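You operate a simulated robot arm through the tools that you are given. There is no shell and no other tool. Be economical: measure what you need, move in short steps, check, and stop when the job is done.

The job below is to be done with a simulated two-armed robot. You get a single attempt, and the scene is never put back.

TASK
Switch off the mounter, move its sleeve to the back middle peg and wipe up the dust.
Fine: power off before the sleeve comes off, both levers back, grey wipe back where it lay. What is to be rubbed or washed off counts as gone when no trace of it is left.

Only the result counts: the job must be done as asked and must still hold three seconds after the hand-in. Knocking over, shifting, dropping, spilling or breaking anything else fails it.

THE ROBOT
Two 7-joint arms with fingered hands on one trunk, on a base that drives. Base frame: it is fixed to the floor where the robot stands at the start and does not move with it; the origin is under the middle of the robot, x ahead of it, y to its left, z up. Lengths are in mm, angles in rad, forces in N, time in s.
The left shoulder is at the start at [57, 156, 1270], the right one opposite. With the tool pointing down near the work surface each hand reaches from about 100 to 800 mm from the robot's upright axis, wherever it stands, measured 20 degrees to its own side. Places, roughly: blue lever [600, 800, 1100]; blue sleeve, green sleeve, grey sleeve, orange sle [750, 1000, 1000]; dust [600, 300, 800]; green start button [600, 100, 900]; mounter dial [500, 700, 1000]; mounter shaft [600, 600, 1000]; mounter switch [600, 200, 900]; yellow lever [600, 700, 1100]. Payload 4 kg a hand.
Tool frame (each hand has its own): the origin (TCP) lies between the finger pads and is the grasp point; the fingertips stand 30 mm ahead of it; z points along the fingers, y is the line along which they close. Largest opening 104 mm; the body of the gripper starts 35 mm behind the TCP. The gripper is a hand of 4 fingers: y runs from the thumb to the fingers, the wrist lies at [-15, -104, -178] in the tool frame, and closing takes about 1.5 s.
Orientation is told as [roll, pitch, yaw] about the base's x, y, z axes, in that order, counted from this pose: with the fingers straight down and the wrist toward the robot, the tool's x, y and z point along [0, 1, 0], [1, 0, 0] and [0, 0, -1] of the base frame.

THE INTERFACE
- The arms move only by the tool step_arm. It takes "left_series", "right_series" or both (then of equal length, played together; a hand with none holds still); each is a list of rows, each an object of numbers (a shift or turn left out is 0, a gripper value left out holds the last): "dx", "dy", "dz": the shift along the tool's x, y, z in mm; "ax", "ay", "az": the turn, a rotation vector about the tool's x, y, z in rad. In form: [{"dx": .., "dy": .., "dz": .., "ax": .., "ay": .., "az": ..}, ...]. A call has 1 to 20 rows; each row shifts and turns the commanded pose from where the row before left it, along the tool's axes as they then stand. "left_jaw" and "right_jaw" are, for a hand that has rows, the finger opening in mm, from 0 to 104, set as the call begins (left out, the last holds). A row lasts 0.2 s, in which the tool goes at most 50 mm and 0.15 rad; a call with a longer step from one row to the next is refused whole, and so is a gripper value outside its range. A pose out of reach is approached as far as the arm can. The call stops where the force on the tool passes 40 N (or 10 N more than at its start, if that is more) or the arm is blocked; 0.2 s more then pass. Each finger travels about 45 mm/s and halts on what it meets, pressing with about 34 N; the grip force reading is that of the motor and also rises with nothing between the fingers. The clock runs only during rows and for 0.2 s after the last one: add rows that do not move to give the fingers time. It gives the time, the measured TCP pose, the force on the tool (base axes), the opening and the grip force at its end, in the units of the frame above (readings bear some noise), with the torque about the TCP (base axes, N m) and any sound that the robot's microphone picked up.
- Cameras (640 x 400 px; columns grow to the right, rows downward): "scene" is now at [131.4, 24.4, 1467.6]; the picture's right is [0.49, -0.87, -0.01], its down [-0.36, -0.20, -0.91] and it looks along [0.79, 0.45, -0.41] (base axes); focal length 214 px, centre (320, 200). "left" rides on the left gripper at [-61, -92, -130] in its tool frame; the picture's right is [-0.81, -0.27, 0.52], its down [0.53, -0.71, 0.46] and it looks along [0.24, 0.65, 0.72] (tool axes); focal length 275 px, centre (320, 200). "right" rides on the right gripper at [61, -92, -130] in its tool frame; the picture's right is [-0.81, 0.28, -0.52], its down [-0.53, -0.71, 0.46] and it looks along [-0.24, 0.65, 0.72] (tool axes); focal length 275 px, centre (320, 200). There is no depth. A picture from a camera that has moved, and an enlarged one, comes with that camera's place and axes in the base frame and with its lens. The place of the scene camera against the robot may be out by one fixed shift of up to 25 mm in any direction.
- get_image(camera): a new picture of that camera. The clock stands still meanwhile.
- lift_body(by): slides the trunk up (or, below 0, down) by that many mm; the arms and the scene camera ride with it, the base frame stays. It gives what a move gives, with no picture.
- steer(legs): drives the robot by 1 to 6 legs, each [ahead, turn to the left] in mm and rad, along the robot's own axes; the way and the turn of a leg run together, so that a leg with both is an arc; at most 1500 mm and 3.142 rad a leg. The arms and the cameras ride along, it lands a little off, and it stops where it bumps. It gives what a move gives.
- move_fingers(index, middle, ring, thumb_bend, thumb_turn, hand): sets how far each is bent, from 0 (flat) to 1 (curled in); at 0.3 the hand is open as for a grip, at 0.7 the pads meet at the TCP. One left out holds its place. A second passes; each finger stops where it meets its share of the squeeze, and holds until it gets a number again. A gripper value or a shape takes the hand back. It gives what a move gives, with no picture; readings hold the bend of each and the force on the fingers (four entries, about 0 where the hand has none), thumb and palm. thumb_turn goes from beside the hand (0) to across from the fingers (1), as for a grip.
- preshape(shape, hand): the hand has 4 fingers and takes this shape, open, in about a second: jaw (thumb against the fingers, like two jaws); tri (thumb and two fingers); tip (a fingertip pinch); poke (one finger out to press); point (the index stretched); flat (the hand flat); cup (the hand cupped); fist (a fist). The gripper value then closes the fingers along that shape, each until it touches; the sizes above hold for jaw. It gives what a move gives, with no picture.
- aim_head(pan, tilt): turns the head with the scene camera to pan (to the left, within 1.396 rad either way) and tilt (down, from -0.506 to 1.204), counted from straight ahead of the robot. It gives what a move gives.
- close_up(camera, box): a new picture of the part [left, top, right, bottom] of that camera's present view, enlarged. The clock stands still meanwhile.
- close_job(): hands the job in; it is judged then, once.

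Work in short steps. Places have to be worked out from the pictures, the camera data and where the tool is seen: move nearer, look again, correct. Check each grasp and each placing, and mend what went wrong. You have 120 turns and 108 pictures in all, those below and enlarged ones among them. Open the grippers and draw the arms clear of the work before you hand the job in, unless the task says otherwise; then end with one line.

The tools are called after "Call:" as name(argument=value, ...) on one line, values as JSON. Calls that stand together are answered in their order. step_arm: Moves the arms, as the interface text tells. Its arguments: {"type":"object","properties":{"left_series":{"type":"array","items":{"type":"object","properties":{"dx":{"type":"number"},"dy":{"type":"number"},"dz":{"type":"number"},"ax":{"type":"number"},"ay":{"type":"number"},"az":{"type":"number"}}}},"left_jaw":{"type":"number"},"right_series":{"type":"array","items":{"type":"object","properties":{"dx":{"type":"number"},"dy":{"type":"number"},"dz":{"type":"number"},"ax":{"type":"number"},"ay":{"type":"number"},"az":{"type":"number"}}}},"right_jaw":{"type":"number"}},"required":[]} The other tools are called the same way: lift_body (by) slides the trunk up or down; preshape (shape, hand) gives the hand a shape; move_fingers (index, middle, ring, thumb_bend, thumb_turn, hand) moves the fingers one by one; steer (legs) drives the base; aim_head (pan, tilt) turns the head that bears the scene camera; get_image (camera) takes a picture; close_up (camera, box) takes an enlarged picture of a part of a camera's view; close_job () hands the job in.

At the start:

```text
clock: 0.0
left_tool_pos: [304.2, 431.9, 1400.4]
left_tool_rot: [0.002, 0.002, 0.003]
left_ft_force: [0.7, -0.2, -0.8]
left_moment: [0.0, -0.02, 0.01]
left_opening: 103.6
left_finger_force: 0.0
left_shape: jaw
left_bend: [0.3, 0.3, 0.3, 0.3, 0.98]
left_finger forces: [0.0, 0.0, 0.0, 0.1, 0.0, 0.1]
right_tool_pos: [308.1, 57.3, 1433.8]
right_tool_rot: [0.003, -0.001, 0.001]
right_ft_force: [0.4, 0.0, -0.3]
right_moment: [0.01, -0.01, 0.01]
right_opening: 103.8
right_finger_force: 0.0
right_shape: jaw
right_bend: [0.3, 0.3, 0.3, 0.3, 0.98]
right_finger forces: [0.0, 0.0, 0.1, 0.0, 0.1, 0.0]
trunk travel left (down, up): [-475.0, 32.0]
robot x, y, heading: [0.8, -2.6, 0.0]
head pan, tilt: [0.51, 0.415]
```

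scene: 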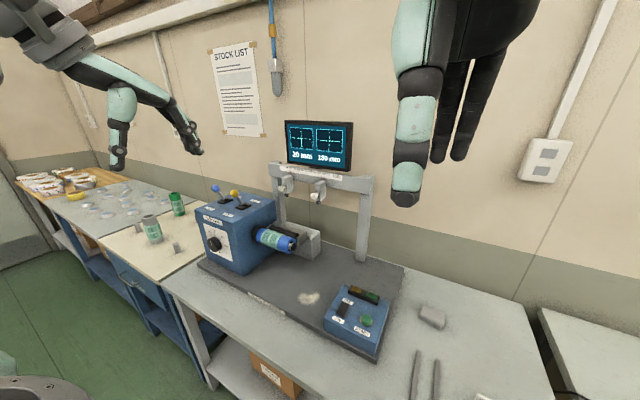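
right: 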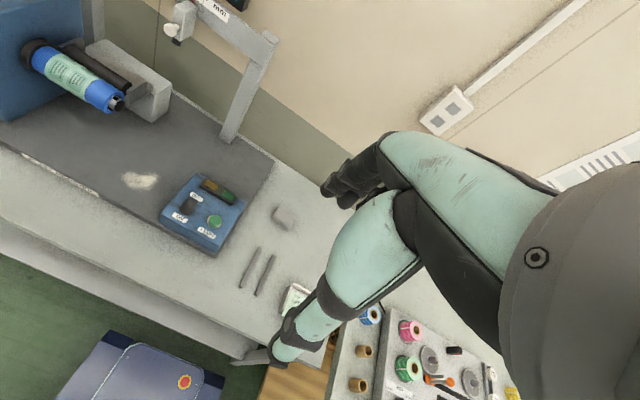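
left: 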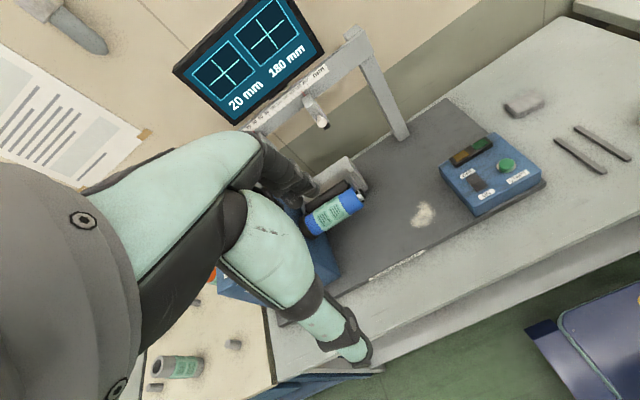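

The machine, control box, grey wipe and dust are visible. I enlarge the key regions to read labels and see details.

Call:
close_up(camera="scene", box=[180, 160, 420, 310])

Call:
close_up(camera="scene", box=[300, 260, 460, 360])

Call:
close_up(camera="scene", box=[10, 150, 250, 300])

```text
2.67 times, centred on (300, 235) of scene
camera zoom: at [131.4, 24.4, 1467.6], right [0.49, -0.87, -0.01], down [-0.36, -0.2, -0.91], along [0.79, 0.45, -0.41], focal length 572 px, centre (373, 107)
```

zoom: 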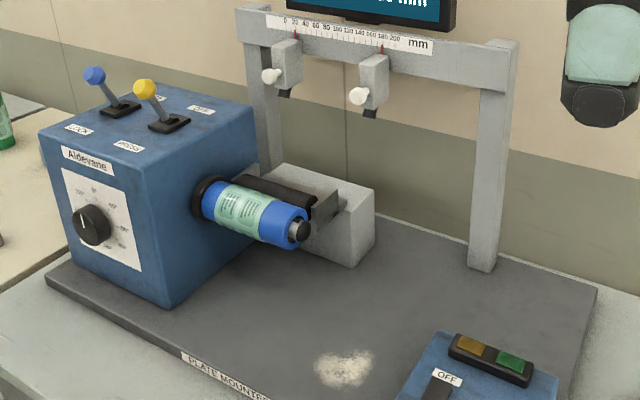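

```text
4.00 times, centred on (380, 310) of scene
camera zoom: at [131.4, 24.4, 1467.6], right [0.49, -0.87, -0.01], down [-0.36, -0.2, -0.91], along [0.79, 0.45, -0.41], focal length 858 px, centre (80, -240)
```

zoom: 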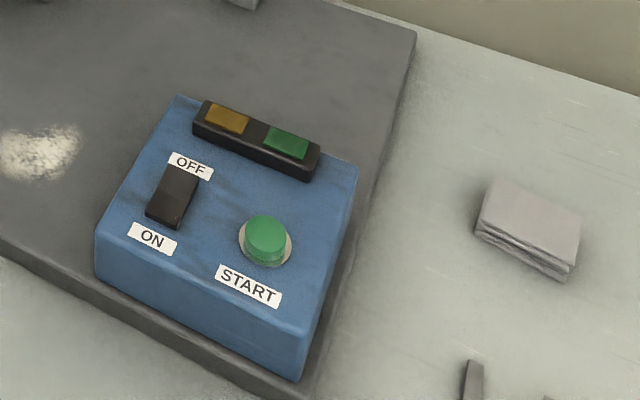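

```text
2.67 times, centred on (130, 225) of scene
camera zoom: at [131.4, 24.4, 1467.6], right [0.49, -0.87, -0.01], down [-0.36, -0.2, -0.91], along [0.79, 0.45, -0.41], focal length 572 px, centre (827, 133)
```

zoom: 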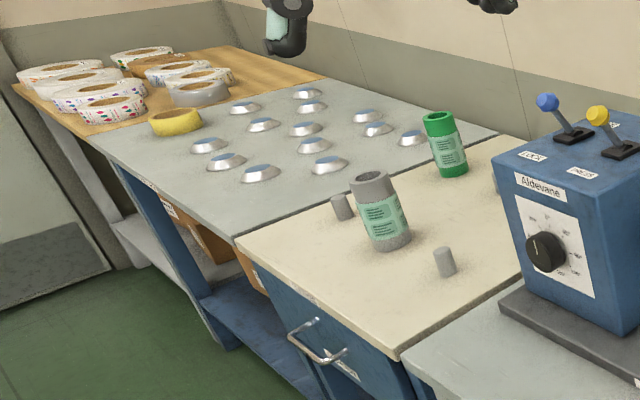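

Lever labels and peg layout are not clear yet. I look with the head panned left, and check both sides.

Call:
aim_head(pan=0.85, tilt=0.5)

Call:
close_up(camera="scene", box=[160, 80, 480, 280])

Call:
close_up(camera="left", box=[380, 80, 640, 240])

Call:
get_image(camera="scene")

```text
clock: 0.8
left_tool_pos: [290.2, 432.3, 1405.3]
left_tool_rot: [0.002, -0.01, -0.001]
left_ft_force: [-0.6, -0.3, 0.5]
left_moment: [-0.04, 0.0, -0.06]
left_opening: 103.7
left_finger_force: 0.1
left_shape: jaw
left_bend: [0.3, 0.3, 0.3, 0.3, 0.98]
left_finger forces: [0.1, 0.1, 0.0, 0.0, 0.0, 0.0]
right_tool_pos: [292.7, 57.2, 1436.6]
right_tool_rot: [0.002, -0.012, -0.001]
right_ft_force: [0.2, -0.3, -0.1]
right_moment: [0.04, 0.02, 0.01]
right_opening: 104.2
right_finger_force: 0.0
right_shape: jaw
right_bend: [0.3, 0.3, 0.3, 0.3, 0.98]
right_finger forces: [0.0, 0.0, 0.0, 0.0, 0.0, 0.1]
trunk travel left (down, up): [-475.0, 32.0]
robot x, y, heading: [1.4, -0.0, -0.001]
head pan, tilt: [0.85, 0.499]
```

```text
2.00 times, centred on (320, 180) of scene
camera zoom: at [110.7, 48.0, 1460.2], right [0.75, -0.66, -0.01], down [-0.33, -0.36, -0.87], along [0.57, 0.66, -0.49], focal length 429 px, centre (320, 240)
```

zoom: 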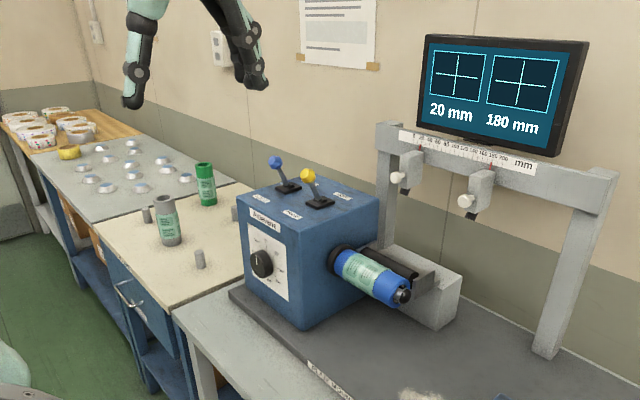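

```text
2.46 times, centred on (510, 160) of left
camera zoom: at [196.8, 371.0, 1536.4], right [-0.27, -0.81, -0.52], down [-0.71, 0.53, -0.46], along [0.65, 0.25, -0.72], focal length 678 px, centre (-148, 298)
```

zoom: 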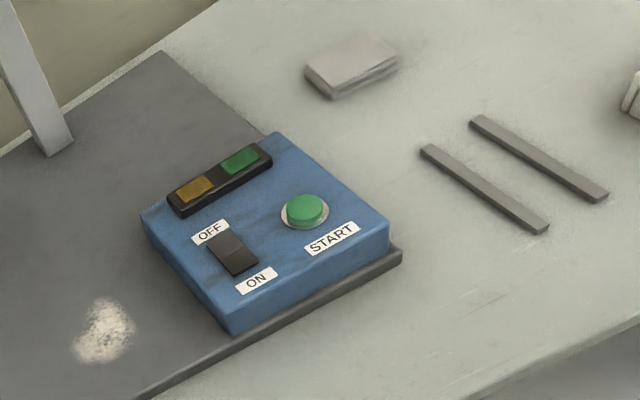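

```text
99 pictures are left
camera scene: at [110.7, 48.0, 1460.2], right [0.75, -0.66, -0.01], down [-0.33, -0.36, -0.87], along [0.57, 0.66, -0.49], focal length 214 px, centre (320, 200)
```

scene: 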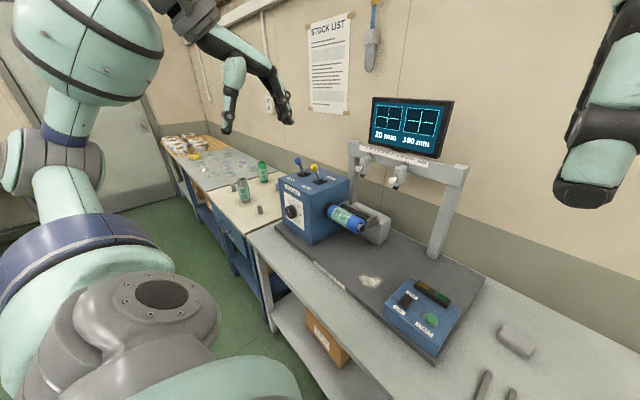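

Rocker has OFF at its far end (estimated ~[590, 202, 860]). I shape the left hand to poke and bring it above the switch.

Call:
preshape(hand="left", shape="poke")

Call:
step_arm(left_series=[{"dx": -19, "dy": 24, "dz": 29}, {"dx": -19, "dy": 24, "dz": 29}, {"dx": -19, "dy": 24, "dz": 29}, {"dx": -19, "dy": 24, "dz": 29}, {"dx": -19, "dy": 24, "dz": 29}, {"dx": -19, "dy": 24, "dz": 29}, {"dx": -19, "dy": 24, "dz": 29}, {"dx": -19, "dy": 24, "dz": 29}, {"dx": -19, "dy": 24, "dz": 29}, {"dx": -19, "dy": 24, "dz": 29}, {"dx": -19, "dy": 24, "dz": 29}, {"dx": -19, "dy": 24, "dz": 29}])

Call:
get_image(camera="left")

Call:
get_image(camera="scene")

```text
clock: 1.7
left_tool_pos: [289.5, 430.5, 1406.0]
left_tool_rot: [0.001, -0.011, 0.0]
left_ft_force: [0.6, -0.9, -0.5]
left_moment: [0.0, 0.02, -0.02]
left_opening: 0.3
left_finger_force: 0.1
left_shape: poke
left_bend: [0.7, 0.7, 0.99, 1.0, 1.0]
left_finger forces: [0.1, 0.1, 0.1, 0.0, 0.0, 0.1]
right_tool_pos: [291.9, 57.1, 1436.9]
right_tool_rot: [0.0, -0.014, -0.001]
right_ft_force: [0.8, 0.7, -0.4]
right_moment: [0.0, 0.01, -0.01]
right_opening: 104.0
right_finger_force: 0.1
right_shape: jaw
right_bend: [0.3, 0.3, 0.3, 0.3, 0.98]
right_finger forces: [0.1, 0.0, 0.0, 0.0, 0.1, 0.1]
trunk travel left (down, up): [-475.0, 32.0]
robot x, y, heading: [0.4, 1.3, -0.001]
head pan, tilt: [0.85, 0.499]
```

```text
clock: 4.3
left_tool_pos: [583.3, 204.8, 1056.7]
left_tool_rot: [-0.001, -0.011, -0.001]
left_ft_force: [-0.5, 0.6, -0.7]
left_moment: [-0.03, -0.01, 0.0]
left_opening: 0.0
left_finger_force: 0.1
left_shape: poke
left_bend: [0.7, 0.7, 0.99, 1.0, 1.0]
left_finger forces: [0.1, 0.1, 0.0, 0.0, 0.0, 0.0]
right_tool_pos: [294.0, 55.2, 1436.1]
right_tool_rot: [0.001, -0.01, -0.002]
right_ft_force: [0.7, -0.4, -0.1]
right_moment: [0.01, 0.03, 0.01]
right_opening: 103.9
right_finger_force: 0.0
right_shape: jaw
right_bend: [0.3, 0.3, 0.3, 0.3, 0.98]
right_finger forces: [0.0, 0.1, 0.0, 0.0, 0.0, 0.1]
trunk travel left (down, up): [-475.0, 32.0]
robot x, y, heading: [0.4, -3.1, 0.001]
head pan, tilt: [0.85, 0.499]
```

```text
98 pictures are left
camera left: at [490.0, 143.9, 1187.5], right [-0.27, -0.81, -0.52], down [-0.71, 0.53, -0.46], along [0.65, 0.24, -0.72], focal length 275 px, centre (320, 200)
```

left: 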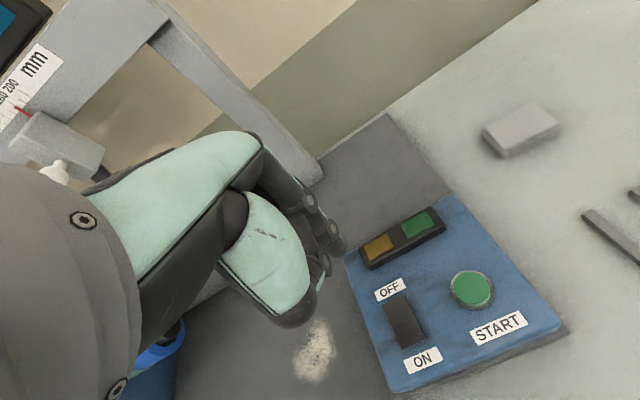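

```text
97 pictures are left
camera scene: at [113.2, 47.0, 1460.0], right [0.75, -0.66, -0.01], down [-0.33, -0.36, -0.87], along [0.57, 0.66, -0.49], focal length 214 px, centre (320, 200)
```

scene: 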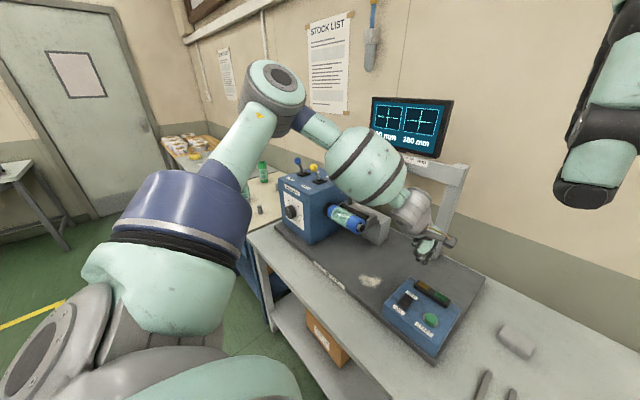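

Triangulated OFF end of the rocker: about [580, 207, 878]. I check the fingertip in close-up before pressing.

Call:
close_up(camera="left", box=[220, 180, 460, 330])

Call:
close_up(camera="scene", box=[360, 190, 520, 290])

```text
2.67 times, centred on (340, 255) of left
camera zoom: at [490.0, 143.9, 1187.5], right [-0.27, -0.81, -0.52], down [-0.71, 0.53, -0.46], along [0.65, 0.24, -0.72], focal length 734 px, centre (267, 53)
```

zoom: 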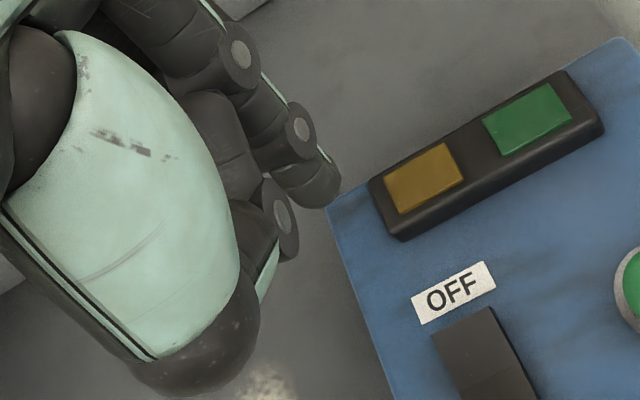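

```text
4.00 times, centred on (440, 240) of scene
camera zoom: at [113.2, 47.0, 1460.0], right [0.75, -0.66, -0.01], down [-0.33, -0.36, -0.87], along [0.57, 0.66, -0.49], focal length 858 px, centre (-160, 40)
```

zoom: 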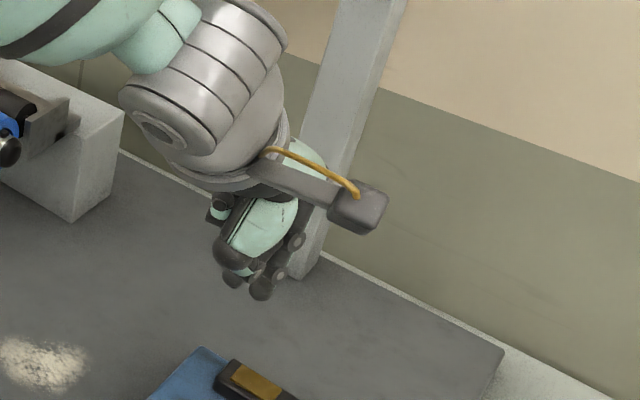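

Tip is at the tool axis, about z 1027. I descend to just over the OFF end.

Call:
step_arm(left_series=[{"dx": 5, "dy": -6, "dz": 30}, {"dz": 30}, {"dz": 30}, {"dz": 25}, {}])

Call:
close_up(camera="left", box=[220, 180, 460, 330])

Call:
close_up(camera="scene", box=[350, 220, 510, 320])

```text
clock: 5.5
left_tool_pos: [568.1, 218.6, 958.1]
left_tool_rot: [-0.002, -0.012, -0.001]
left_ft_force: [-0.1, -0.1, -0.1]
left_moment: [0.01, 0.01, 0.03]
left_opening: 0.0
left_finger_force: 0.1
left_shape: poke
left_bend: [0.7, 0.7, 0.99, 1.0, 1.0]
left_finger forces: [0.1, 0.1, 0.1, 0.1, 0.0, 0.0]
left hand out of reach, approached as far as the arm can: row 4
right_tool_pos: [293.9, 56.2, 1436.9]
right_tool_rot: [-0.001, -0.012, 0.001]
right_ft_force: [-0.4, 0.3, -0.6]
right_moment: [-0.01, 0.03, -0.01]
right_opening: 103.9
right_finger_force: 0.1
right_shape: jaw
right_bend: [0.3, 0.3, 0.3, 0.3, 0.98]
right_finger forces: [0.0, 0.0, 0.0, 0.1, 0.0, 0.0]
trunk travel left (down, up): [-475.0, 32.0]
robot x, y, heading: [6.2, -2.1, 0.001]
head pan, tilt: [0.85, 0.499]
```

```text
2.67 times, centred on (340, 255) of left
camera zoom: at [476.0, 157.1, 1088.8], right [-0.27, -0.81, -0.52], down [-0.71, 0.53, -0.46], along [0.65, 0.24, -0.72], focal length 734 px, centre (267, 53)
```

zoom: 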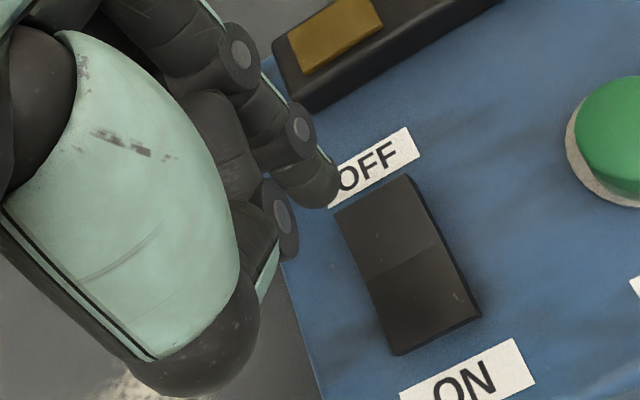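

```text
4.00 times, centred on (430, 270) of scene
camera zoom: at [111.4, 47.8, 1460.2], right [0.75, -0.66, -0.01], down [-0.33, -0.36, -0.87], along [0.57, 0.66, -0.49], focal length 858 px, centre (-120, -80)
```

zoom: 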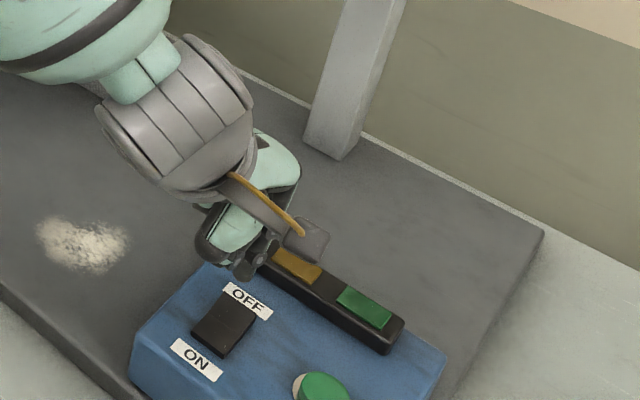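

The arm runs out of reach downward; I raise the hand and lower the trunk.

Call:
step_arm(left_series=[{"dz": -40}, {"dz": -40}, {"dz": -40}, {"dz": -40}, {"dz": -40}], right_series=[{}, {}, {}, {}, {}])

Call:
lift_body(by=-180)

```text
clock: 6.7
left_tool_pos: [566.1, 218.4, 1159.6]
left_tool_rot: [0.003, -0.011, -0.002]
left_ft_force: [0.1, 0.7, 0.0]
left_moment: [-0.02, 0.02, 0.0]
left_opening: 0.0
left_finger_force: 0.0
left_shape: poke
left_bend: [0.7, 0.7, 0.99, 1.0, 1.0]
left_finger forces: [0.0, 0.1, 0.0, 0.0, 0.0, 0.0]
right_tool_pos: [290.8, 55.4, 1436.5]
right_tool_rot: [0.0, -0.015, 0.0]
right_ft_force: [-0.1, -0.7, -0.9]
right_moment: [-0.02, -0.04, 0.01]
right_opening: 104.1
right_finger_force: 0.0
right_shape: jaw
right_bend: [0.3, 0.3, 0.3, 0.3, 0.98]
right_finger forces: [0.0, 0.0, 0.1, 0.0, 0.1, 0.0]
trunk travel left (down, up): [-475.0, 32.0]
robot x, y, heading: [-3.6, 0.7, 0.001]
head pan, tilt: [0.85, 0.499]
```

```text
clock: 8.7
left_tool_pos: [567.1, 218.6, 977.8]
left_tool_rot: [-0.001, -0.013, 0.0]
left_ft_force: [0.7, 0.3, 0.2]
left_moment: [0.01, 0.01, -0.01]
left_opening: 0.1
left_finger_force: 0.1
left_shape: poke
left_bend: [0.7, 0.7, 0.99, 1.0, 1.0]
left_finger forces: [0.0, 0.0, 0.1, 0.1, 0.0, 0.1]
right_tool_pos: [292.7, 55.4, 1256.7]
right_tool_rot: [-0.001, -0.012, 0.0]
right_ft_force: [0.0, 0.2, 0.7]
right_moment: [0.0, -0.01, -0.01]
right_opening: 104.0
right_finger_force: 0.1
right_shape: jaw
right_bend: [0.3, 0.3, 0.3, 0.3, 0.98]
right_finger forces: [0.1, 0.1, 0.1, 0.0, 0.0, 0.0]
trunk travel left (down, up): [-295.0, 212.0]
robot x, y, heading: [-1.4, -0.4, -0.0]
head pan, tilt: [0.85, 0.499]
```

Now align to [574, 206] and press down in small steps.

Call:
step_arm(left_series=[{"dx": -12, "dy": 7, "dz": 15}, {"dz": 15}, {"dz": 8}])

Call:
close_up(camera="left", box=[220, 180, 460, 330])

```text
clock: 9.5
left_tool_pos: [574.8, 206.6, 939.3]
left_tool_rot: [0.0, -0.012, -0.001]
left_ft_force: [-0.7, -0.6, -0.4]
left_moment: [0.01, 0.02, 0.0]
left_opening: 0.1
left_finger_force: 0.0
left_shape: poke
left_bend: [0.7, 0.7, 0.99, 1.0, 1.0]
left_finger forces: [0.0, 0.0, 0.0, 0.0, 0.1, 0.0]
right_tool_pos: [291.4, 55.9, 1255.1]
right_tool_rot: [0.0, -0.012, 0.001]
right_ft_force: [0.0, -0.3, 0.4]
right_moment: [-0.02, -0.04, -0.01]
right_opening: 104.1
right_finger_force: 0.1
right_shape: jaw
right_bend: [0.3, 0.3, 0.3, 0.3, 0.98]
right_finger forces: [0.1, 0.1, 0.0, 0.1, 0.0, 0.0]
trunk travel left (down, up): [-295.0, 212.0]
robot x, y, heading: [0.1, -1.9, -0.001]
head pan, tilt: [0.85, 0.499]
```

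```text
2.67 times, centred on (340, 255) of left
camera zoom: at [482.4, 146.0, 1069.5], right [-0.27, -0.81, -0.52], down [-0.71, 0.53, -0.46], along [0.65, 0.24, -0.72], focal length 734 px, centre (267, 53)
```

zoom: 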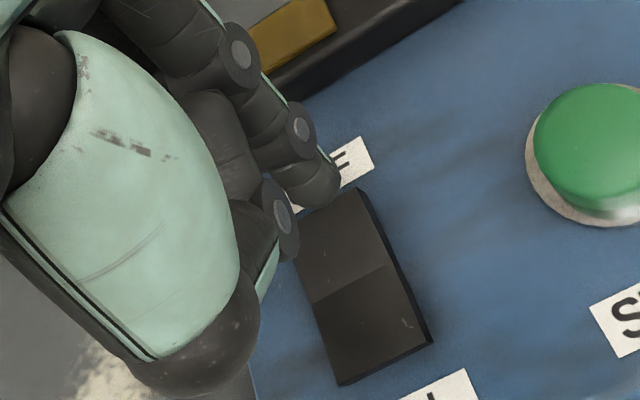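

Alignment looks right; press down in small steps.

Call:
step_arm(left_series=[{"dx": 2, "dz": 4}, {"dz": 4}, {"dz": 4}, {"dz": 3}, {"dz": 3}, {"dz": 3}])

Call:
close_up(camera="left", box=[220, 180, 460, 330])

```text
clock: 10.9
left_tool_pos: [574.5, 208.1, 918.7]
left_tool_rot: [-0.001, -0.01, 0.0]
left_ft_force: [-0.9, 0.1, 0.7]
left_moment: [0.02, 0.02, -0.03]
left_opening: 0.3
left_finger_force: 0.1
left_shape: poke
left_bend: [0.7, 0.7, 0.99, 1.0, 1.0]
left_finger forces: [0.0, 0.4, 0.0, 0.0, 0.0, 0.0]
right_tool_pos: [292.3, 55.4, 1256.3]
right_tool_rot: [0.0, -0.011, -0.001]
right_ft_force: [-0.7, -0.5, 0.7]
right_moment: [0.01, 0.01, 0.02]
right_opening: 104.4
right_finger_force: 0.0
right_shape: jaw
right_bend: [0.3, 0.3, 0.3, 0.3, 0.98]
right_finger forces: [0.0, 0.0, 0.0, 0.1, 0.1, 0.1]
trunk travel left (down, up): [-295.0, 212.0]
robot x, y, heading: [-4.4, -1.7, -0.001]
head pan, tilt: [0.85, 0.499]
```

```text
2.67 times, centred on (340, 255) of left
camera zoom: at [482.0, 147.5, 1049.2], right [-0.27, -0.81, -0.52], down [-0.71, 0.53, -0.46], along [0.65, 0.24, -0.72], focal length 734 px, centre (267, 53)
```

zoom: 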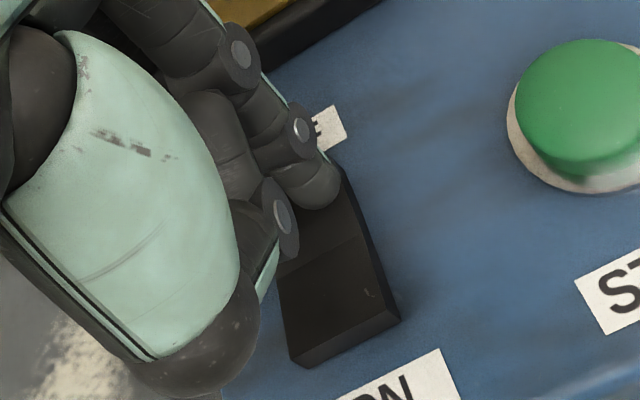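

Contact is starting and the ON end seems to rise. Press a little more.

Call:
step_arm(left_series=[{"dz": 2}, {"dz": 2}, {"dz": 2}, {"dz": 2}])

Call:
close_up(camera="left", box=[220, 180, 460, 330])

```text
clock: 11.9
left_tool_pos: [577.4, 208.1, 916.1]
left_tool_rot: [0.002, -0.025, -0.003]
left_ft_force: [9.2, 3.7, 33.8]
left_moment: [0.44, -0.2, -0.17]
left_opening: 0.0
left_finger_force: 0.1
left_shape: poke
left_bend: [0.7, 0.7, 0.99, 1.0, 1.0]
left_finger forces: [3.6, 31.5, 0.1, 0.0, 0.0, 0.0]
right_tool_pos: [289.9, 55.5, 1257.0]
right_tool_rot: [0.002, -0.013, 0.0]
right_ft_force: [-0.2, -0.6, 0.6]
right_moment: [0.02, 0.0, -0.05]
right_opening: 104.3
right_finger_force: 0.0
right_shape: jaw
right_bend: [0.3, 0.3, 0.3, 0.3, 0.98]
right_finger forces: [0.1, 0.0, 0.1, 0.0, 0.1, 0.0]
trunk travel left (down, up): [-295.0, 212.0]
robot x, y, heading: [-2.8, -2.2, -0.004]
head pan, tilt: [0.85, 0.499]
```

```text
2.67 times, centred on (340, 255) of left
camera zoom: at [482.4, 147.0, 1045.7], right [-0.26, -0.81, -0.52], down [-0.7, 0.53, -0.47], along [0.66, 0.24, -0.71], focal length 734 px, centre (267, 53)
```

zoom: 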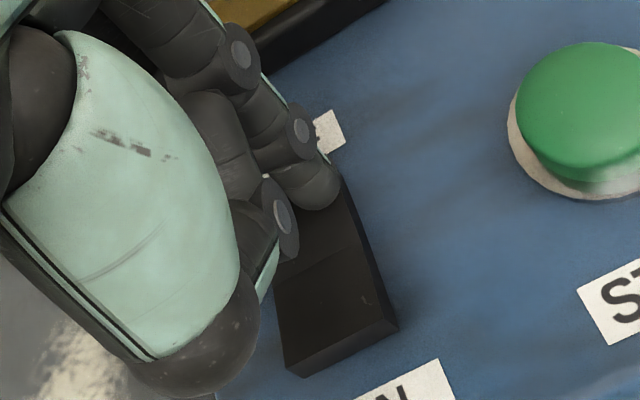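

Pressed at 34 N. I lift the hand clear and check the rocker, lamps and screen.

Call:
step_arm(left_series=[{"dz": -20}, {"dz": -40}, {"dz": -40}, {"dx": 30, "dy": -20, "dz": -20}])

Call:
close_up(camera="left", box=[280, 160, 600, 360])

Call:
get_image(camera="scene")

```text
clock: 12.9
left_tool_pos: [551.8, 241.6, 1031.5]
left_tool_rot: [-0.002, -0.011, -0.002]
left_ft_force: [0.1, -0.5, -0.3]
left_moment: [-0.02, 0.0, -0.01]
left_opening: 0.1
left_finger_force: 0.0
left_shape: poke
left_bend: [0.7, 0.7, 0.99, 1.0, 1.0]
left_finger forces: [0.1, 0.1, 0.0, 0.0, 0.0, 0.1]
right_tool_pos: [290.1, 57.5, 1256.8]
right_tool_rot: [-0.002, -0.014, 0.0]
right_ft_force: [-0.5, 1.3, 0.6]
right_moment: [0.0, 0.0, 0.01]
right_opening: 104.3
right_finger_force: 0.1
right_shape: jaw
right_bend: [0.3, 0.3, 0.3, 0.3, 0.98]
right_finger forces: [0.0, 0.1, 0.0, 0.0, 0.0, 0.1]
trunk travel left (down, up): [-295.0, 212.0]
robot x, y, heading: [-0.3, -3.8, 0.001]
head pan, tilt: [0.85, 0.499]
```

```text
2.00 times, centred on (440, 260) of left
camera zoom: at [459.1, 180.3, 1161.0], right [-0.27, -0.81, -0.52], down [-0.71, 0.53, -0.46], along [0.65, 0.24, -0.72], focal length 551 px, centre (80, 80)
```

zoom: 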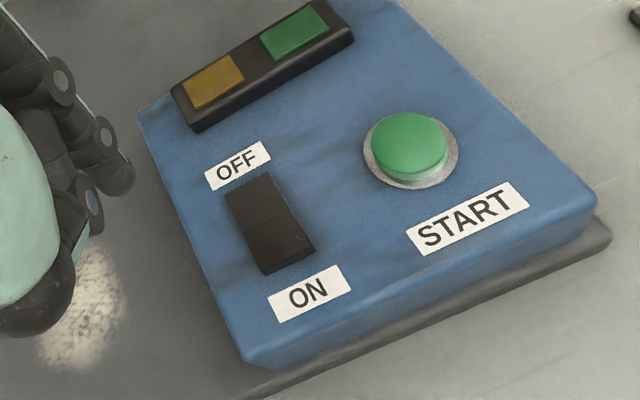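

```text
88 pictures are left
camera scene: at [107.3, 49.8, 1279.4], right [0.75, -0.66, -0.01], down [-0.33, -0.36, -0.87], along [0.57, 0.66, -0.49], focal length 214 px, centre (320, 200)
```

scene: 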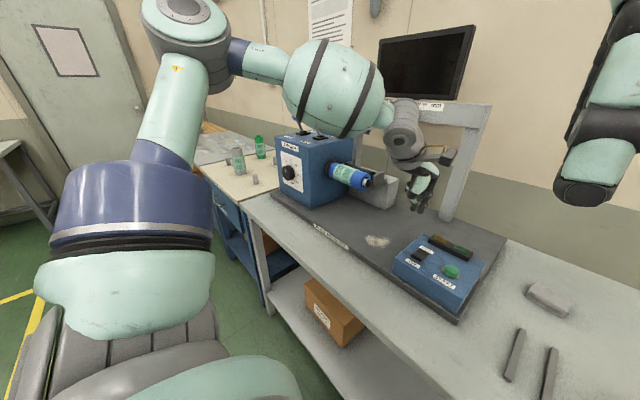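

Power is off (screen dark). I look down to judge the room between base and table before driving a bit nearer for the wipe.

Call:
aim_head(pan=0.2, tilt=0.95)

Call:
get_image(camera="scene")

```text
clock: 14.0
left_tool_pos: [553.6, 238.7, 1029.7]
left_tool_rot: [0.001, -0.01, 0.001]
left_ft_force: [-0.1, 1.0, 0.6]
left_moment: [0.02, -0.02, -0.01]
left_opening: 0.0
left_finger_force: 0.0
left_shape: poke
left_bend: [0.7, 0.7, 0.99, 1.0, 1.0]
left_finger forces: [0.0, 0.1, 0.0, 0.1, 0.1, 0.0]
right_tool_pos: [291.1, 56.6, 1255.6]
right_tool_rot: [0.002, -0.012, 0.0]
right_ft_force: [0.1, 0.5, -0.3]
right_moment: [-0.01, 0.0, 0.0]
right_opening: 104.0
right_finger_force: 0.2
right_shape: jaw
right_bend: [0.3, 0.3, 0.3, 0.3, 0.98]
right_finger forces: [0.0, 0.0, 0.0, 0.0, 0.0, 0.0]
trunk travel left (down, up): [-295.0, 212.0]
robot x, y, heading: [0.7, -2.3, -0.001]
head pan, tilt: [0.201, 0.949]
```

```text
87 pictures are left
camera scene: at [119.3, -5.8, 1241.8], right [0.2, -0.98, 0.0], down [-0.8, -0.16, -0.57], along [0.56, 0.12, -0.82], focal length 214 px, centre (320, 200)
```

scene: 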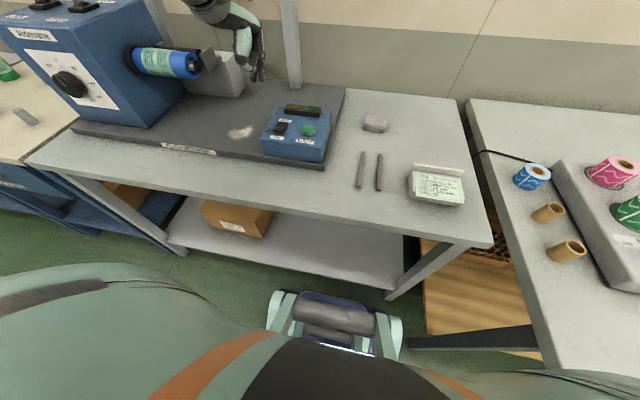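

There's a little clearance only, so I'll turn in place left ~0.4 rad and use the right hand for the wipe. First retract the left hand to its start place.

Call:
step_arm(left_series=[{"dz": -45}, {"dz": -45}, {"dz": -45}, {"dz": -45}, {"dx": 20, "dy": -40}, {"dx": 20, "dy": -40}, {"dx": 25, "dy": -40}, {"dx": 30, "dy": -35}, {"dx": 30, "dy": -35}, {"dx": 30, "dy": -30}, {"dx": 35, "dy": -30}])

Call:
steer(legs=[[0, 0.4]])

Call:
get_image(camera="right")

```text
clock: 16.4
left_tool_pos: [301.7, 428.1, 1210.3]
left_tool_rot: [-0.001, -0.009, -0.001]
left_ft_force: [0.3, 0.2, 0.0]
left_moment: [-0.03, 0.0, -0.02]
left_opening: 0.0
left_finger_force: 0.2
left_shape: poke
left_bend: [0.7, 0.7, 0.99, 1.0, 1.0]
left_finger forces: [0.1, 0.0, 0.0, 0.1, 0.0, 0.0]
right_tool_pos: [292.0, 57.2, 1256.8]
right_tool_rot: [-0.003, -0.013, 0.001]
right_ft_force: [-0.9, -0.6, 0.1]
right_moment: [-0.03, -0.03, 0.0]
right_opening: 103.7
right_finger_force: 0.0
right_shape: jaw
right_bend: [0.3, 0.3, 0.3, 0.3, 0.98]
right_finger forces: [0.0, 0.0, 0.0, 0.1, 0.0, 0.0]
trunk travel left (down, up): [-295.0, 212.0]
robot x, y, heading: [1.7, -8.3, 0.003]
head pan, tilt: [0.201, 0.949]
```

```text
clock: 18.1
left_tool_pos: [112.1, 510.2, 1211.3]
left_tool_rot: [0.002, -0.01, 0.398]
left_ft_force: [0.7, -0.1, 0.8]
left_moment: [-0.05, -0.01, 0.0]
left_opening: 0.0
left_finger_force: 0.1
left_shape: poke
left_bend: [0.7, 0.7, 0.99, 1.0, 1.0]
left_finger forces: [0.0, 0.0, 0.0, 0.0, 0.0, 0.0]
right_tool_pos: [247.7, 165.6, 1256.4]
right_tool_rot: [0.001, -0.011, 0.399]
right_ft_force: [-0.1, 0.6, 0.4]
right_moment: [0.03, -0.01, -0.02]
right_opening: 104.4
right_finger_force: 0.0
right_shape: jaw
right_bend: [0.3, 0.3, 0.3, 0.3, 0.98]
right_finger forces: [0.0, 0.0, 0.0, 0.0, 0.1, 0.0]
trunk travel left (down, up): [-295.0, 212.0]
robot x, y, heading: [-1.9, -3.8, 0.398]
head pan, tilt: [0.201, 0.949]
```

```text
86 pictures are left
camera right: at [137.4, 185.5, 1384.8], right [0.56, -0.64, 0.52], down [-0.45, -0.77, -0.46], along [0.7, 0.03, -0.72], focal length 275 px, centre (320, 200)
```

right: 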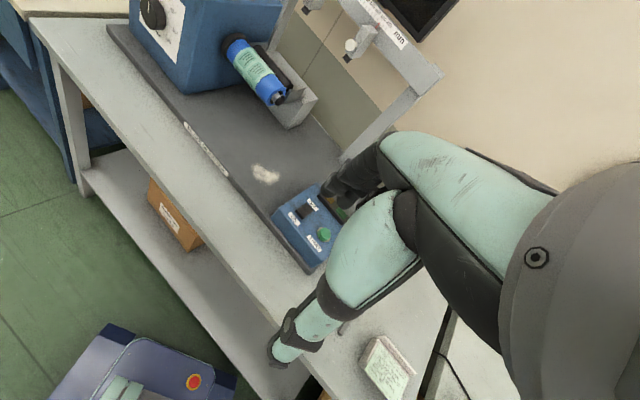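

Turned. I bring the right hand above the wipe's estimated place (~[735, −45]).

Call:
step_arm(right_series=[{"dx": -29.5, "dy": 28.2, "dz": 15.8}, {"dx": -29.5, "dy": 28.2, "dz": 15.8}, {"dx": -29.5, "dy": 28.2, "dz": 15.8}, {"dx": -29.5, "dy": 28.2, "dz": 15.8}, {"dx": -29.5, "dy": 28.2, "dz": 15.8}, {"dx": -29.5, "dy": 28.2, "dz": 15.8}, {"dx": -29.5, "dy": 28.2, "dz": 15.8}, {"dx": -29.5, "dy": 28.2, "dz": 15.8}, {"dx": -29.5, "dy": 28.2, "dz": 15.8}, {"dx": -29.5, "dy": 28.2, "dz": 15.8}, {"dx": -29.5, "dy": 28.2, "dz": 15.8}, {"dx": -29.5, "dy": 28.2, "dz": 15.8}, {}])

Call:
get_image(camera="right")

Call:
get_image(camera="scene")

```text
clock: 20.9
left_tool_pos: [101.5, 503.9, 1216.8]
left_tool_rot: [0.004, -0.024, 0.398]
left_ft_force: [0.1, 0.1, -0.2]
left_moment: [0.0, -0.02, 0.0]
left_opening: 0.0
left_finger_force: 0.1
left_shape: poke
left_bend: [0.7, 0.7, 0.99, 1.0, 1.0]
left_finger forces: [0.1, 0.0, 0.0, 0.1, 0.0, 0.0]
right_tool_pos: [684.5, -32.1, 1078.9]
right_tool_rot: [-0.002, -0.026, 0.399]
right_ft_force: [0.7, 0.1, -0.1]
right_moment: [-0.01, -0.02, -0.04]
right_opening: 103.8
right_finger_force: 0.0
right_shape: jaw
right_bend: [0.3, 0.3, 0.3, 0.3, 0.98]
right_finger forces: [0.0, 0.1, 0.0, 0.1, 0.0, 0.1]
trunk travel left (down, up): [-295.0, 212.0]
robot x, y, heading: [5.7, -1.0, 0.4]
head pan, tilt: [0.201, 0.949]
```

```text
85 pictures are left
camera right: at [574.1, -12.0, 1206.2], right [0.56, -0.64, 0.53], down [-0.44, -0.76, -0.47], along [0.71, 0.03, -0.71], focal length 275 px, centre (320, 200)
```

right: 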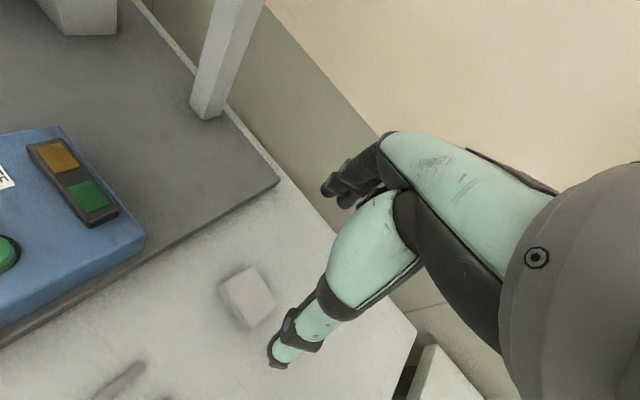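

```text
84 pictures are left
camera scene: at [104.5, 37.2, 1241.8], right [0.56, -0.83, 0.0], down [-0.68, -0.46, -0.57], along [0.47, 0.32, -0.82], focal length 214 px, centre (320, 200)
```

scene: 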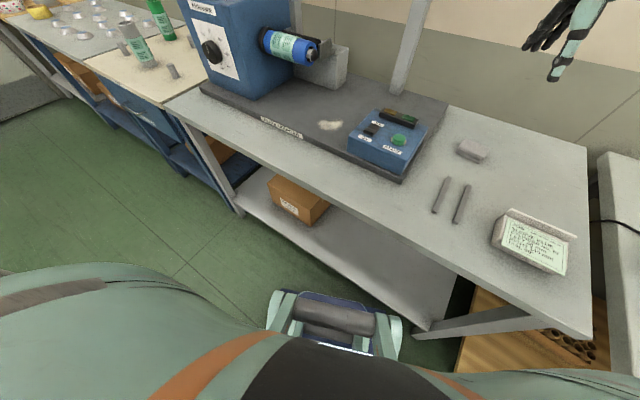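

Wipe estimated at ~[726, −38]. A close-up for its orientation.

Call:
close_up(camera="right", box=[160, 220, 352, 340])

```text
3.33 times, centred on (256, 280) of right
camera zoom: at [574.1, -12.0, 1206.2], right [0.56, -0.64, 0.53], down [-0.44, -0.76, -0.47], along [0.71, 0.03, -0.71], focal length 918 px, centre (533, -67)
```

zoom: 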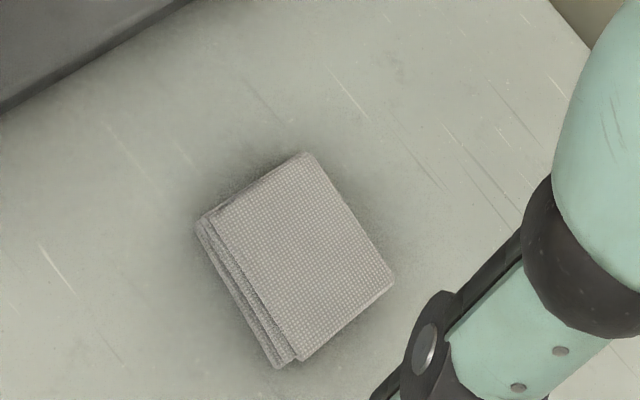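

Wipe is ~50×67 mm, centre ~[734, −40], long side nearly along y (yaw ≈ −0.1). I turn the hand to match, move over it and descend partway.

Call:
step_arm(right_series=[{"az": 0.125}, {"az": 0.125}, {"az": 0.125}, {"az": 0.125}, {"dx": -3, "dy": 25}, {"dy": 25.5}, {"dz": 35}, {"dz": 35}, {"dz": 35}, {"dz": 35}, {}], right_jaw=104)

Call:
get_image(camera="right")

Call:
close_up(camera="scene", box=[400, 80, 560, 180])

```text
clock: 23.3
left_tool_pos: [100.5, 505.2, 1215.7]
left_tool_rot: [0.003, -0.023, 0.398]
left_ft_force: [-0.9, 1.4, -0.4]
left_moment: [-0.01, -0.01, -0.01]
left_opening: 0.0
left_finger_force: 0.1
left_shape: poke
left_bend: [0.7, 0.7, 0.99, 1.0, 1.0]
left_finger forces: [0.1, 0.0, 0.0, 0.1, 0.0, 0.0]
right_tool_pos: [738.4, -41.3, 939.5]
right_tool_rot: [0.011, -0.022, -0.1]
right_ft_force: [-0.1, 0.2, -0.7]
right_moment: [0.02, 0.02, -0.03]
right_opening: 104.1
right_finger_force: 0.1
right_shape: jaw
right_bend: [0.3, 0.3, 0.3, 0.3, 0.98]
right_finger forces: [0.0, 0.0, 0.0, 0.0, 0.1, 0.0]
trunk travel left (down, up): [-295.0, 212.0]
robot x, y, heading: [-2.9, -1.4, 0.393]
head pan, tilt: [0.201, 0.949]
```

```text
82 pictures are left
camera right: at [650.4, 29.1, 1067.4], right [0.18, -0.84, 0.51], down [-0.75, -0.45, -0.48], along [0.63, -0.3, -0.71], focal length 275 px, centre (320, 200)
```

right: 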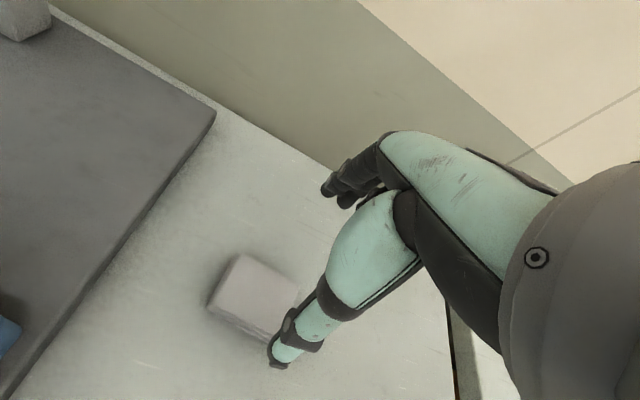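

```text
4.00 times, centred on (480, 130) of scene
camera zoom: at [104.8, 37.2, 1241.8], right [0.56, -0.83, 0.0], down [-0.68, -0.46, -0.57], along [0.47, 0.32, -0.82], focal length 858 px, centre (-320, 480)
```

zoom: 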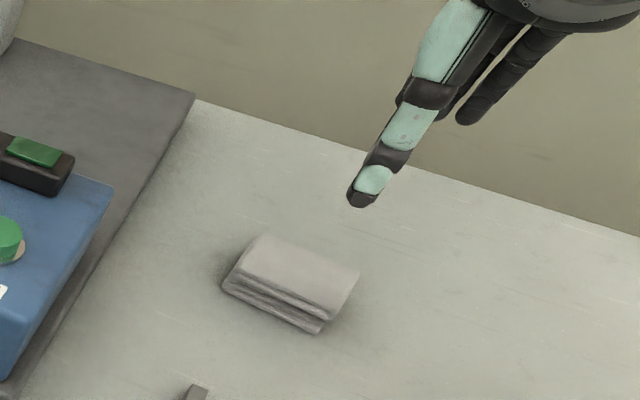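

Second view puts the wipe lower and farther: about [753, −44], top z ≈ 777. I correct and descend another 80 mm.

Call:
step_arm(right_series=[{"dx": -1, "dy": 15, "dz": 20}, {"dz": 30}, {"dz": 30}, {}])

Call:
get_image(camera="right")

Call:
close_up(camera="scene", box=[400, 80, 560, 180])

```text
clock: 24.3
left_tool_pos: [99.9, 504.0, 1215.4]
left_tool_rot: [0.003, -0.022, 0.4]
left_ft_force: [0.3, -0.4, -0.1]
left_moment: [0.02, 0.02, -0.01]
left_opening: 0.4
left_finger_force: 0.0
left_shape: poke
left_bend: [0.7, 0.7, 0.99, 1.0, 1.0]
left_finger forces: [0.0, 0.0, 0.1, 0.0, 0.1, 0.0]
right_tool_pos: [757.2, -41.0, 860.5]
right_tool_rot: [0.012, -0.022, -0.101]
right_ft_force: [1.2, 0.5, -0.2]
right_moment: [-0.02, -0.02, -0.01]
right_opening: 104.0
right_finger_force: 0.1
right_shape: jaw
right_bend: [0.3, 0.3, 0.3, 0.3, 0.98]
right_finger forces: [0.0, 0.1, 0.0, 0.0, 0.0, 0.1]
trunk travel left (down, up): [-295.0, 212.0]
robot x, y, heading: [1.9, -4.9, 0.403]
head pan, tilt: [0.201, 0.949]
```

```text
80 pictures are left
camera right: at [669.0, 27.6, 988.5], right [0.18, -0.84, 0.51], down [-0.75, -0.45, -0.48], along [0.63, -0.3, -0.71], focal length 275 px, centre (320, 200)
```

right: 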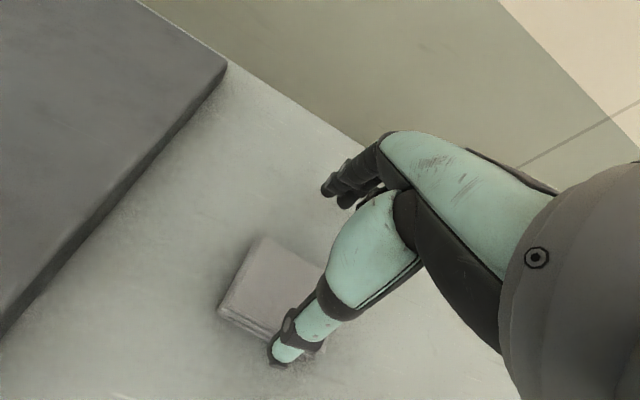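

```text
4.00 times, centred on (480, 130) of scene
camera zoom: at [105.0, 37.1, 1241.8], right [0.56, -0.83, 0.0], down [-0.68, -0.46, -0.57], along [0.47, 0.32, -0.82], focal length 858 px, centre (-320, 480)
```

zoom: 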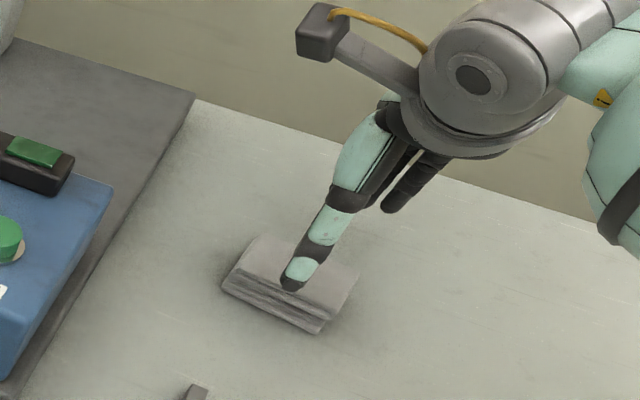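

The hand is nearly centred over the wipe. I continue down in smaller steps, watching force.

Call:
step_arm(right_series=[{"dy": -5, "dz": 15}, {"dz": 15}, {"dz": 10}, {}])

Call:
close_up(camera="right", box=[180, 140, 420, 380])

Call:
close_up(camera="scene", box=[420, 100, 540, 175])

```text
clock: 25.3
left_tool_pos: [97.9, 503.9, 1215.9]
left_tool_rot: [0.001, -0.025, 0.398]
left_ft_force: [0.3, -0.3, -1.1]
left_moment: [0.02, -0.02, -0.01]
left_opening: 0.1
left_finger_force: 0.1
left_shape: poke
left_bend: [0.7, 0.7, 0.99, 1.0, 1.0]
left_finger forces: [0.0, 0.1, 0.0, 0.0, 0.0, 0.1]
right_tool_pos: [752.2, -42.2, 828.3]
right_tool_rot: [0.016, -0.034, -0.103]
right_ft_force: [-1.1, -1.9, 29.5]
right_moment: [-0.31, -0.26, -0.15]
right_opening: 102.4
right_finger_force: 0.0
right_shape: jaw
right_bend: [0.3, 0.3, 0.3, 0.28, 0.98]
right_finger forces: [0.1, 17.1, 0.1, 0.1, 12.4, 0.0]
trunk travel left (down, up): [-295.0, 212.0]
robot x, y, heading: [-2.0, -1.2, 0.396]
head pan, tilt: [0.201, 0.949]
```

```text
1.67 times, centred on (300, 260) of right
camera zoom: at [663.0, 28.2, 955.1], right [0.17, -0.84, 0.51], down [-0.75, -0.45, -0.49], along [0.64, -0.3, -0.71], focal length 459 px, centre (353, 100)
```

zoom: 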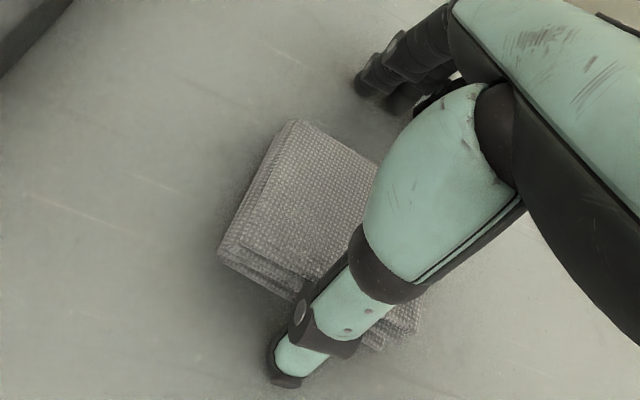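

```text
5.33 times, centred on (480, 138) of scene
camera zoom: at [100.8, 36.9, 1242.4], right [0.56, -0.83, 0.0], down [-0.68, -0.46, -0.57], along [0.47, 0.32, -0.82], focal length 1144 px, centre (-533, 533)
```

zoom: 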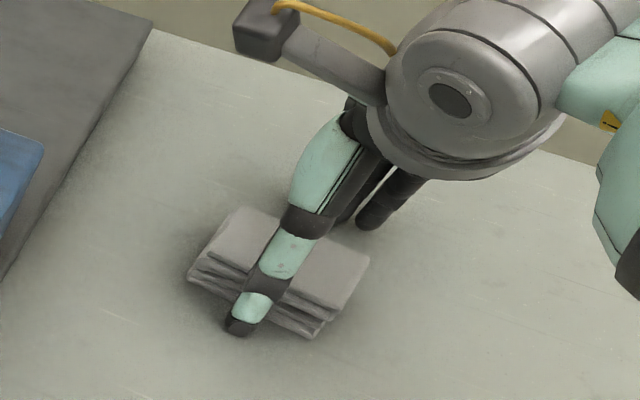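

Fingertips touch the table on both sides of the wipe (table z ≈ 798). I lift 5 mm and close gently.

Call:
step_arm(right_series=[{"dz": -5}, {}])

Call:
step_arm(right_series=[{}, {}, {}, {}, {}, {}, {}, {}, {}], right_jaw=40)

Call:
close_up(camera="right", box=[180, 140, 420, 380])

Call:
close_up(camera="scene", box=[420, 100, 540, 175])

```text
clock: 25.9
left_tool_pos: [98.9, 504.1, 1216.5]
left_tool_rot: [0.001, -0.026, 0.396]
left_ft_force: [-0.1, 0.6, -0.4]
left_moment: [-0.02, 0.04, 0.0]
left_opening: 0.2
left_finger_force: 0.0
left_shape: poke
left_bend: [0.7, 0.7, 0.99, 1.0, 1.0]
left_finger forces: [0.0, 0.1, 0.0, 0.0, 0.0, 0.1]
right_tool_pos: [749.7, -41.1, 827.5]
right_tool_rot: [0.014, -0.025, -0.101]
right_ft_force: [-0.6, -1.1, 22.8]
right_moment: [-0.25, -0.38, -0.09]
right_opening: 103.0
right_finger_force: 0.0
right_shape: jaw
right_bend: [0.3, 0.3, 0.3, 0.3, 0.98]
right_finger forces: [0.1, 14.1, 0.0, 0.1, 8.3, 0.0]
trunk travel left (down, up): [-295.0, 212.0]
robot x, y, heading: [1.0, -4.7, 0.399]
head pan, tilt: [0.201, 0.949]
```

```text
clock: 27.9
left_tool_pos: [96.8, 504.3, 1217.0]
left_tool_rot: [0.001, -0.028, 0.398]
left_ft_force: [-0.3, 0.5, -0.5]
left_moment: [-0.01, 0.01, -0.02]
left_opening: 0.2
left_finger_force: 0.1
left_shape: poke
left_bend: [0.7, 0.7, 0.99, 1.0, 1.0]
left_finger forces: [0.1, 0.0, 0.0, 0.0, 0.0, 0.0]
right_tool_pos: [749.6, -40.4, 832.0]
right_tool_rot: [0.018, -0.029, -0.1]
right_ft_force: [-10.6, 0.9, 34.5]
right_moment: [0.28, 1.92, 0.07]
right_opening: 52.7
right_finger_force: 34.2
right_shape: jaw
right_bend: [0.75, 0.49, 0.48, 0.64, 1.0]
right_finger forces: [14.9, 4.0, 4.2, 0.0, 57.9, 0.0]
trunk travel left (down, up): [-295.0, 212.0]
robot x, y, heading: [-3.5, -1.7, 0.397]
head pan, tilt: [0.201, 0.949]
```

```text
1.67 times, centred on (300, 260) of right
camera zoom: at [661.1, 28.3, 959.3], right [0.18, -0.84, 0.51], down [-0.75, -0.45, -0.49], along [0.64, -0.3, -0.71], focal length 459 px, centre (353, 100)
```

zoom: 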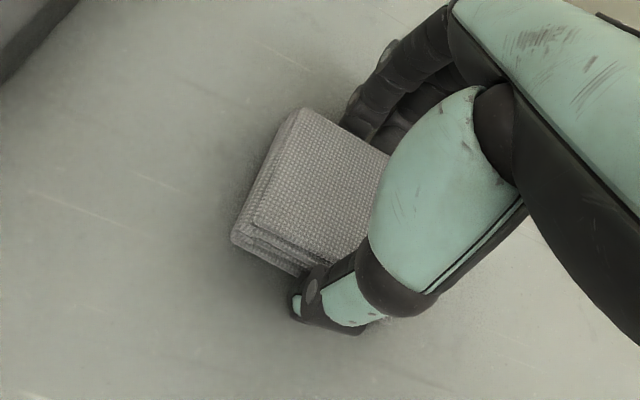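

```text
5.33 times, centred on (480, 138) of scene
camera zoom: at [98.9, 37.0, 1242.4], right [0.56, -0.83, 0.0], down [-0.68, -0.46, -0.58], along [0.48, 0.32, -0.82], focal length 1144 px, centre (-533, 533)
```

zoom: 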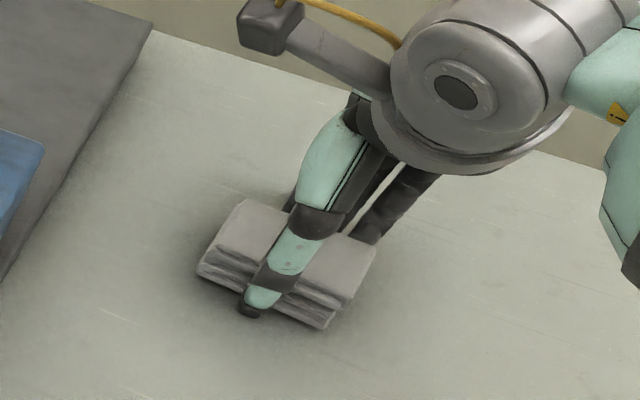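

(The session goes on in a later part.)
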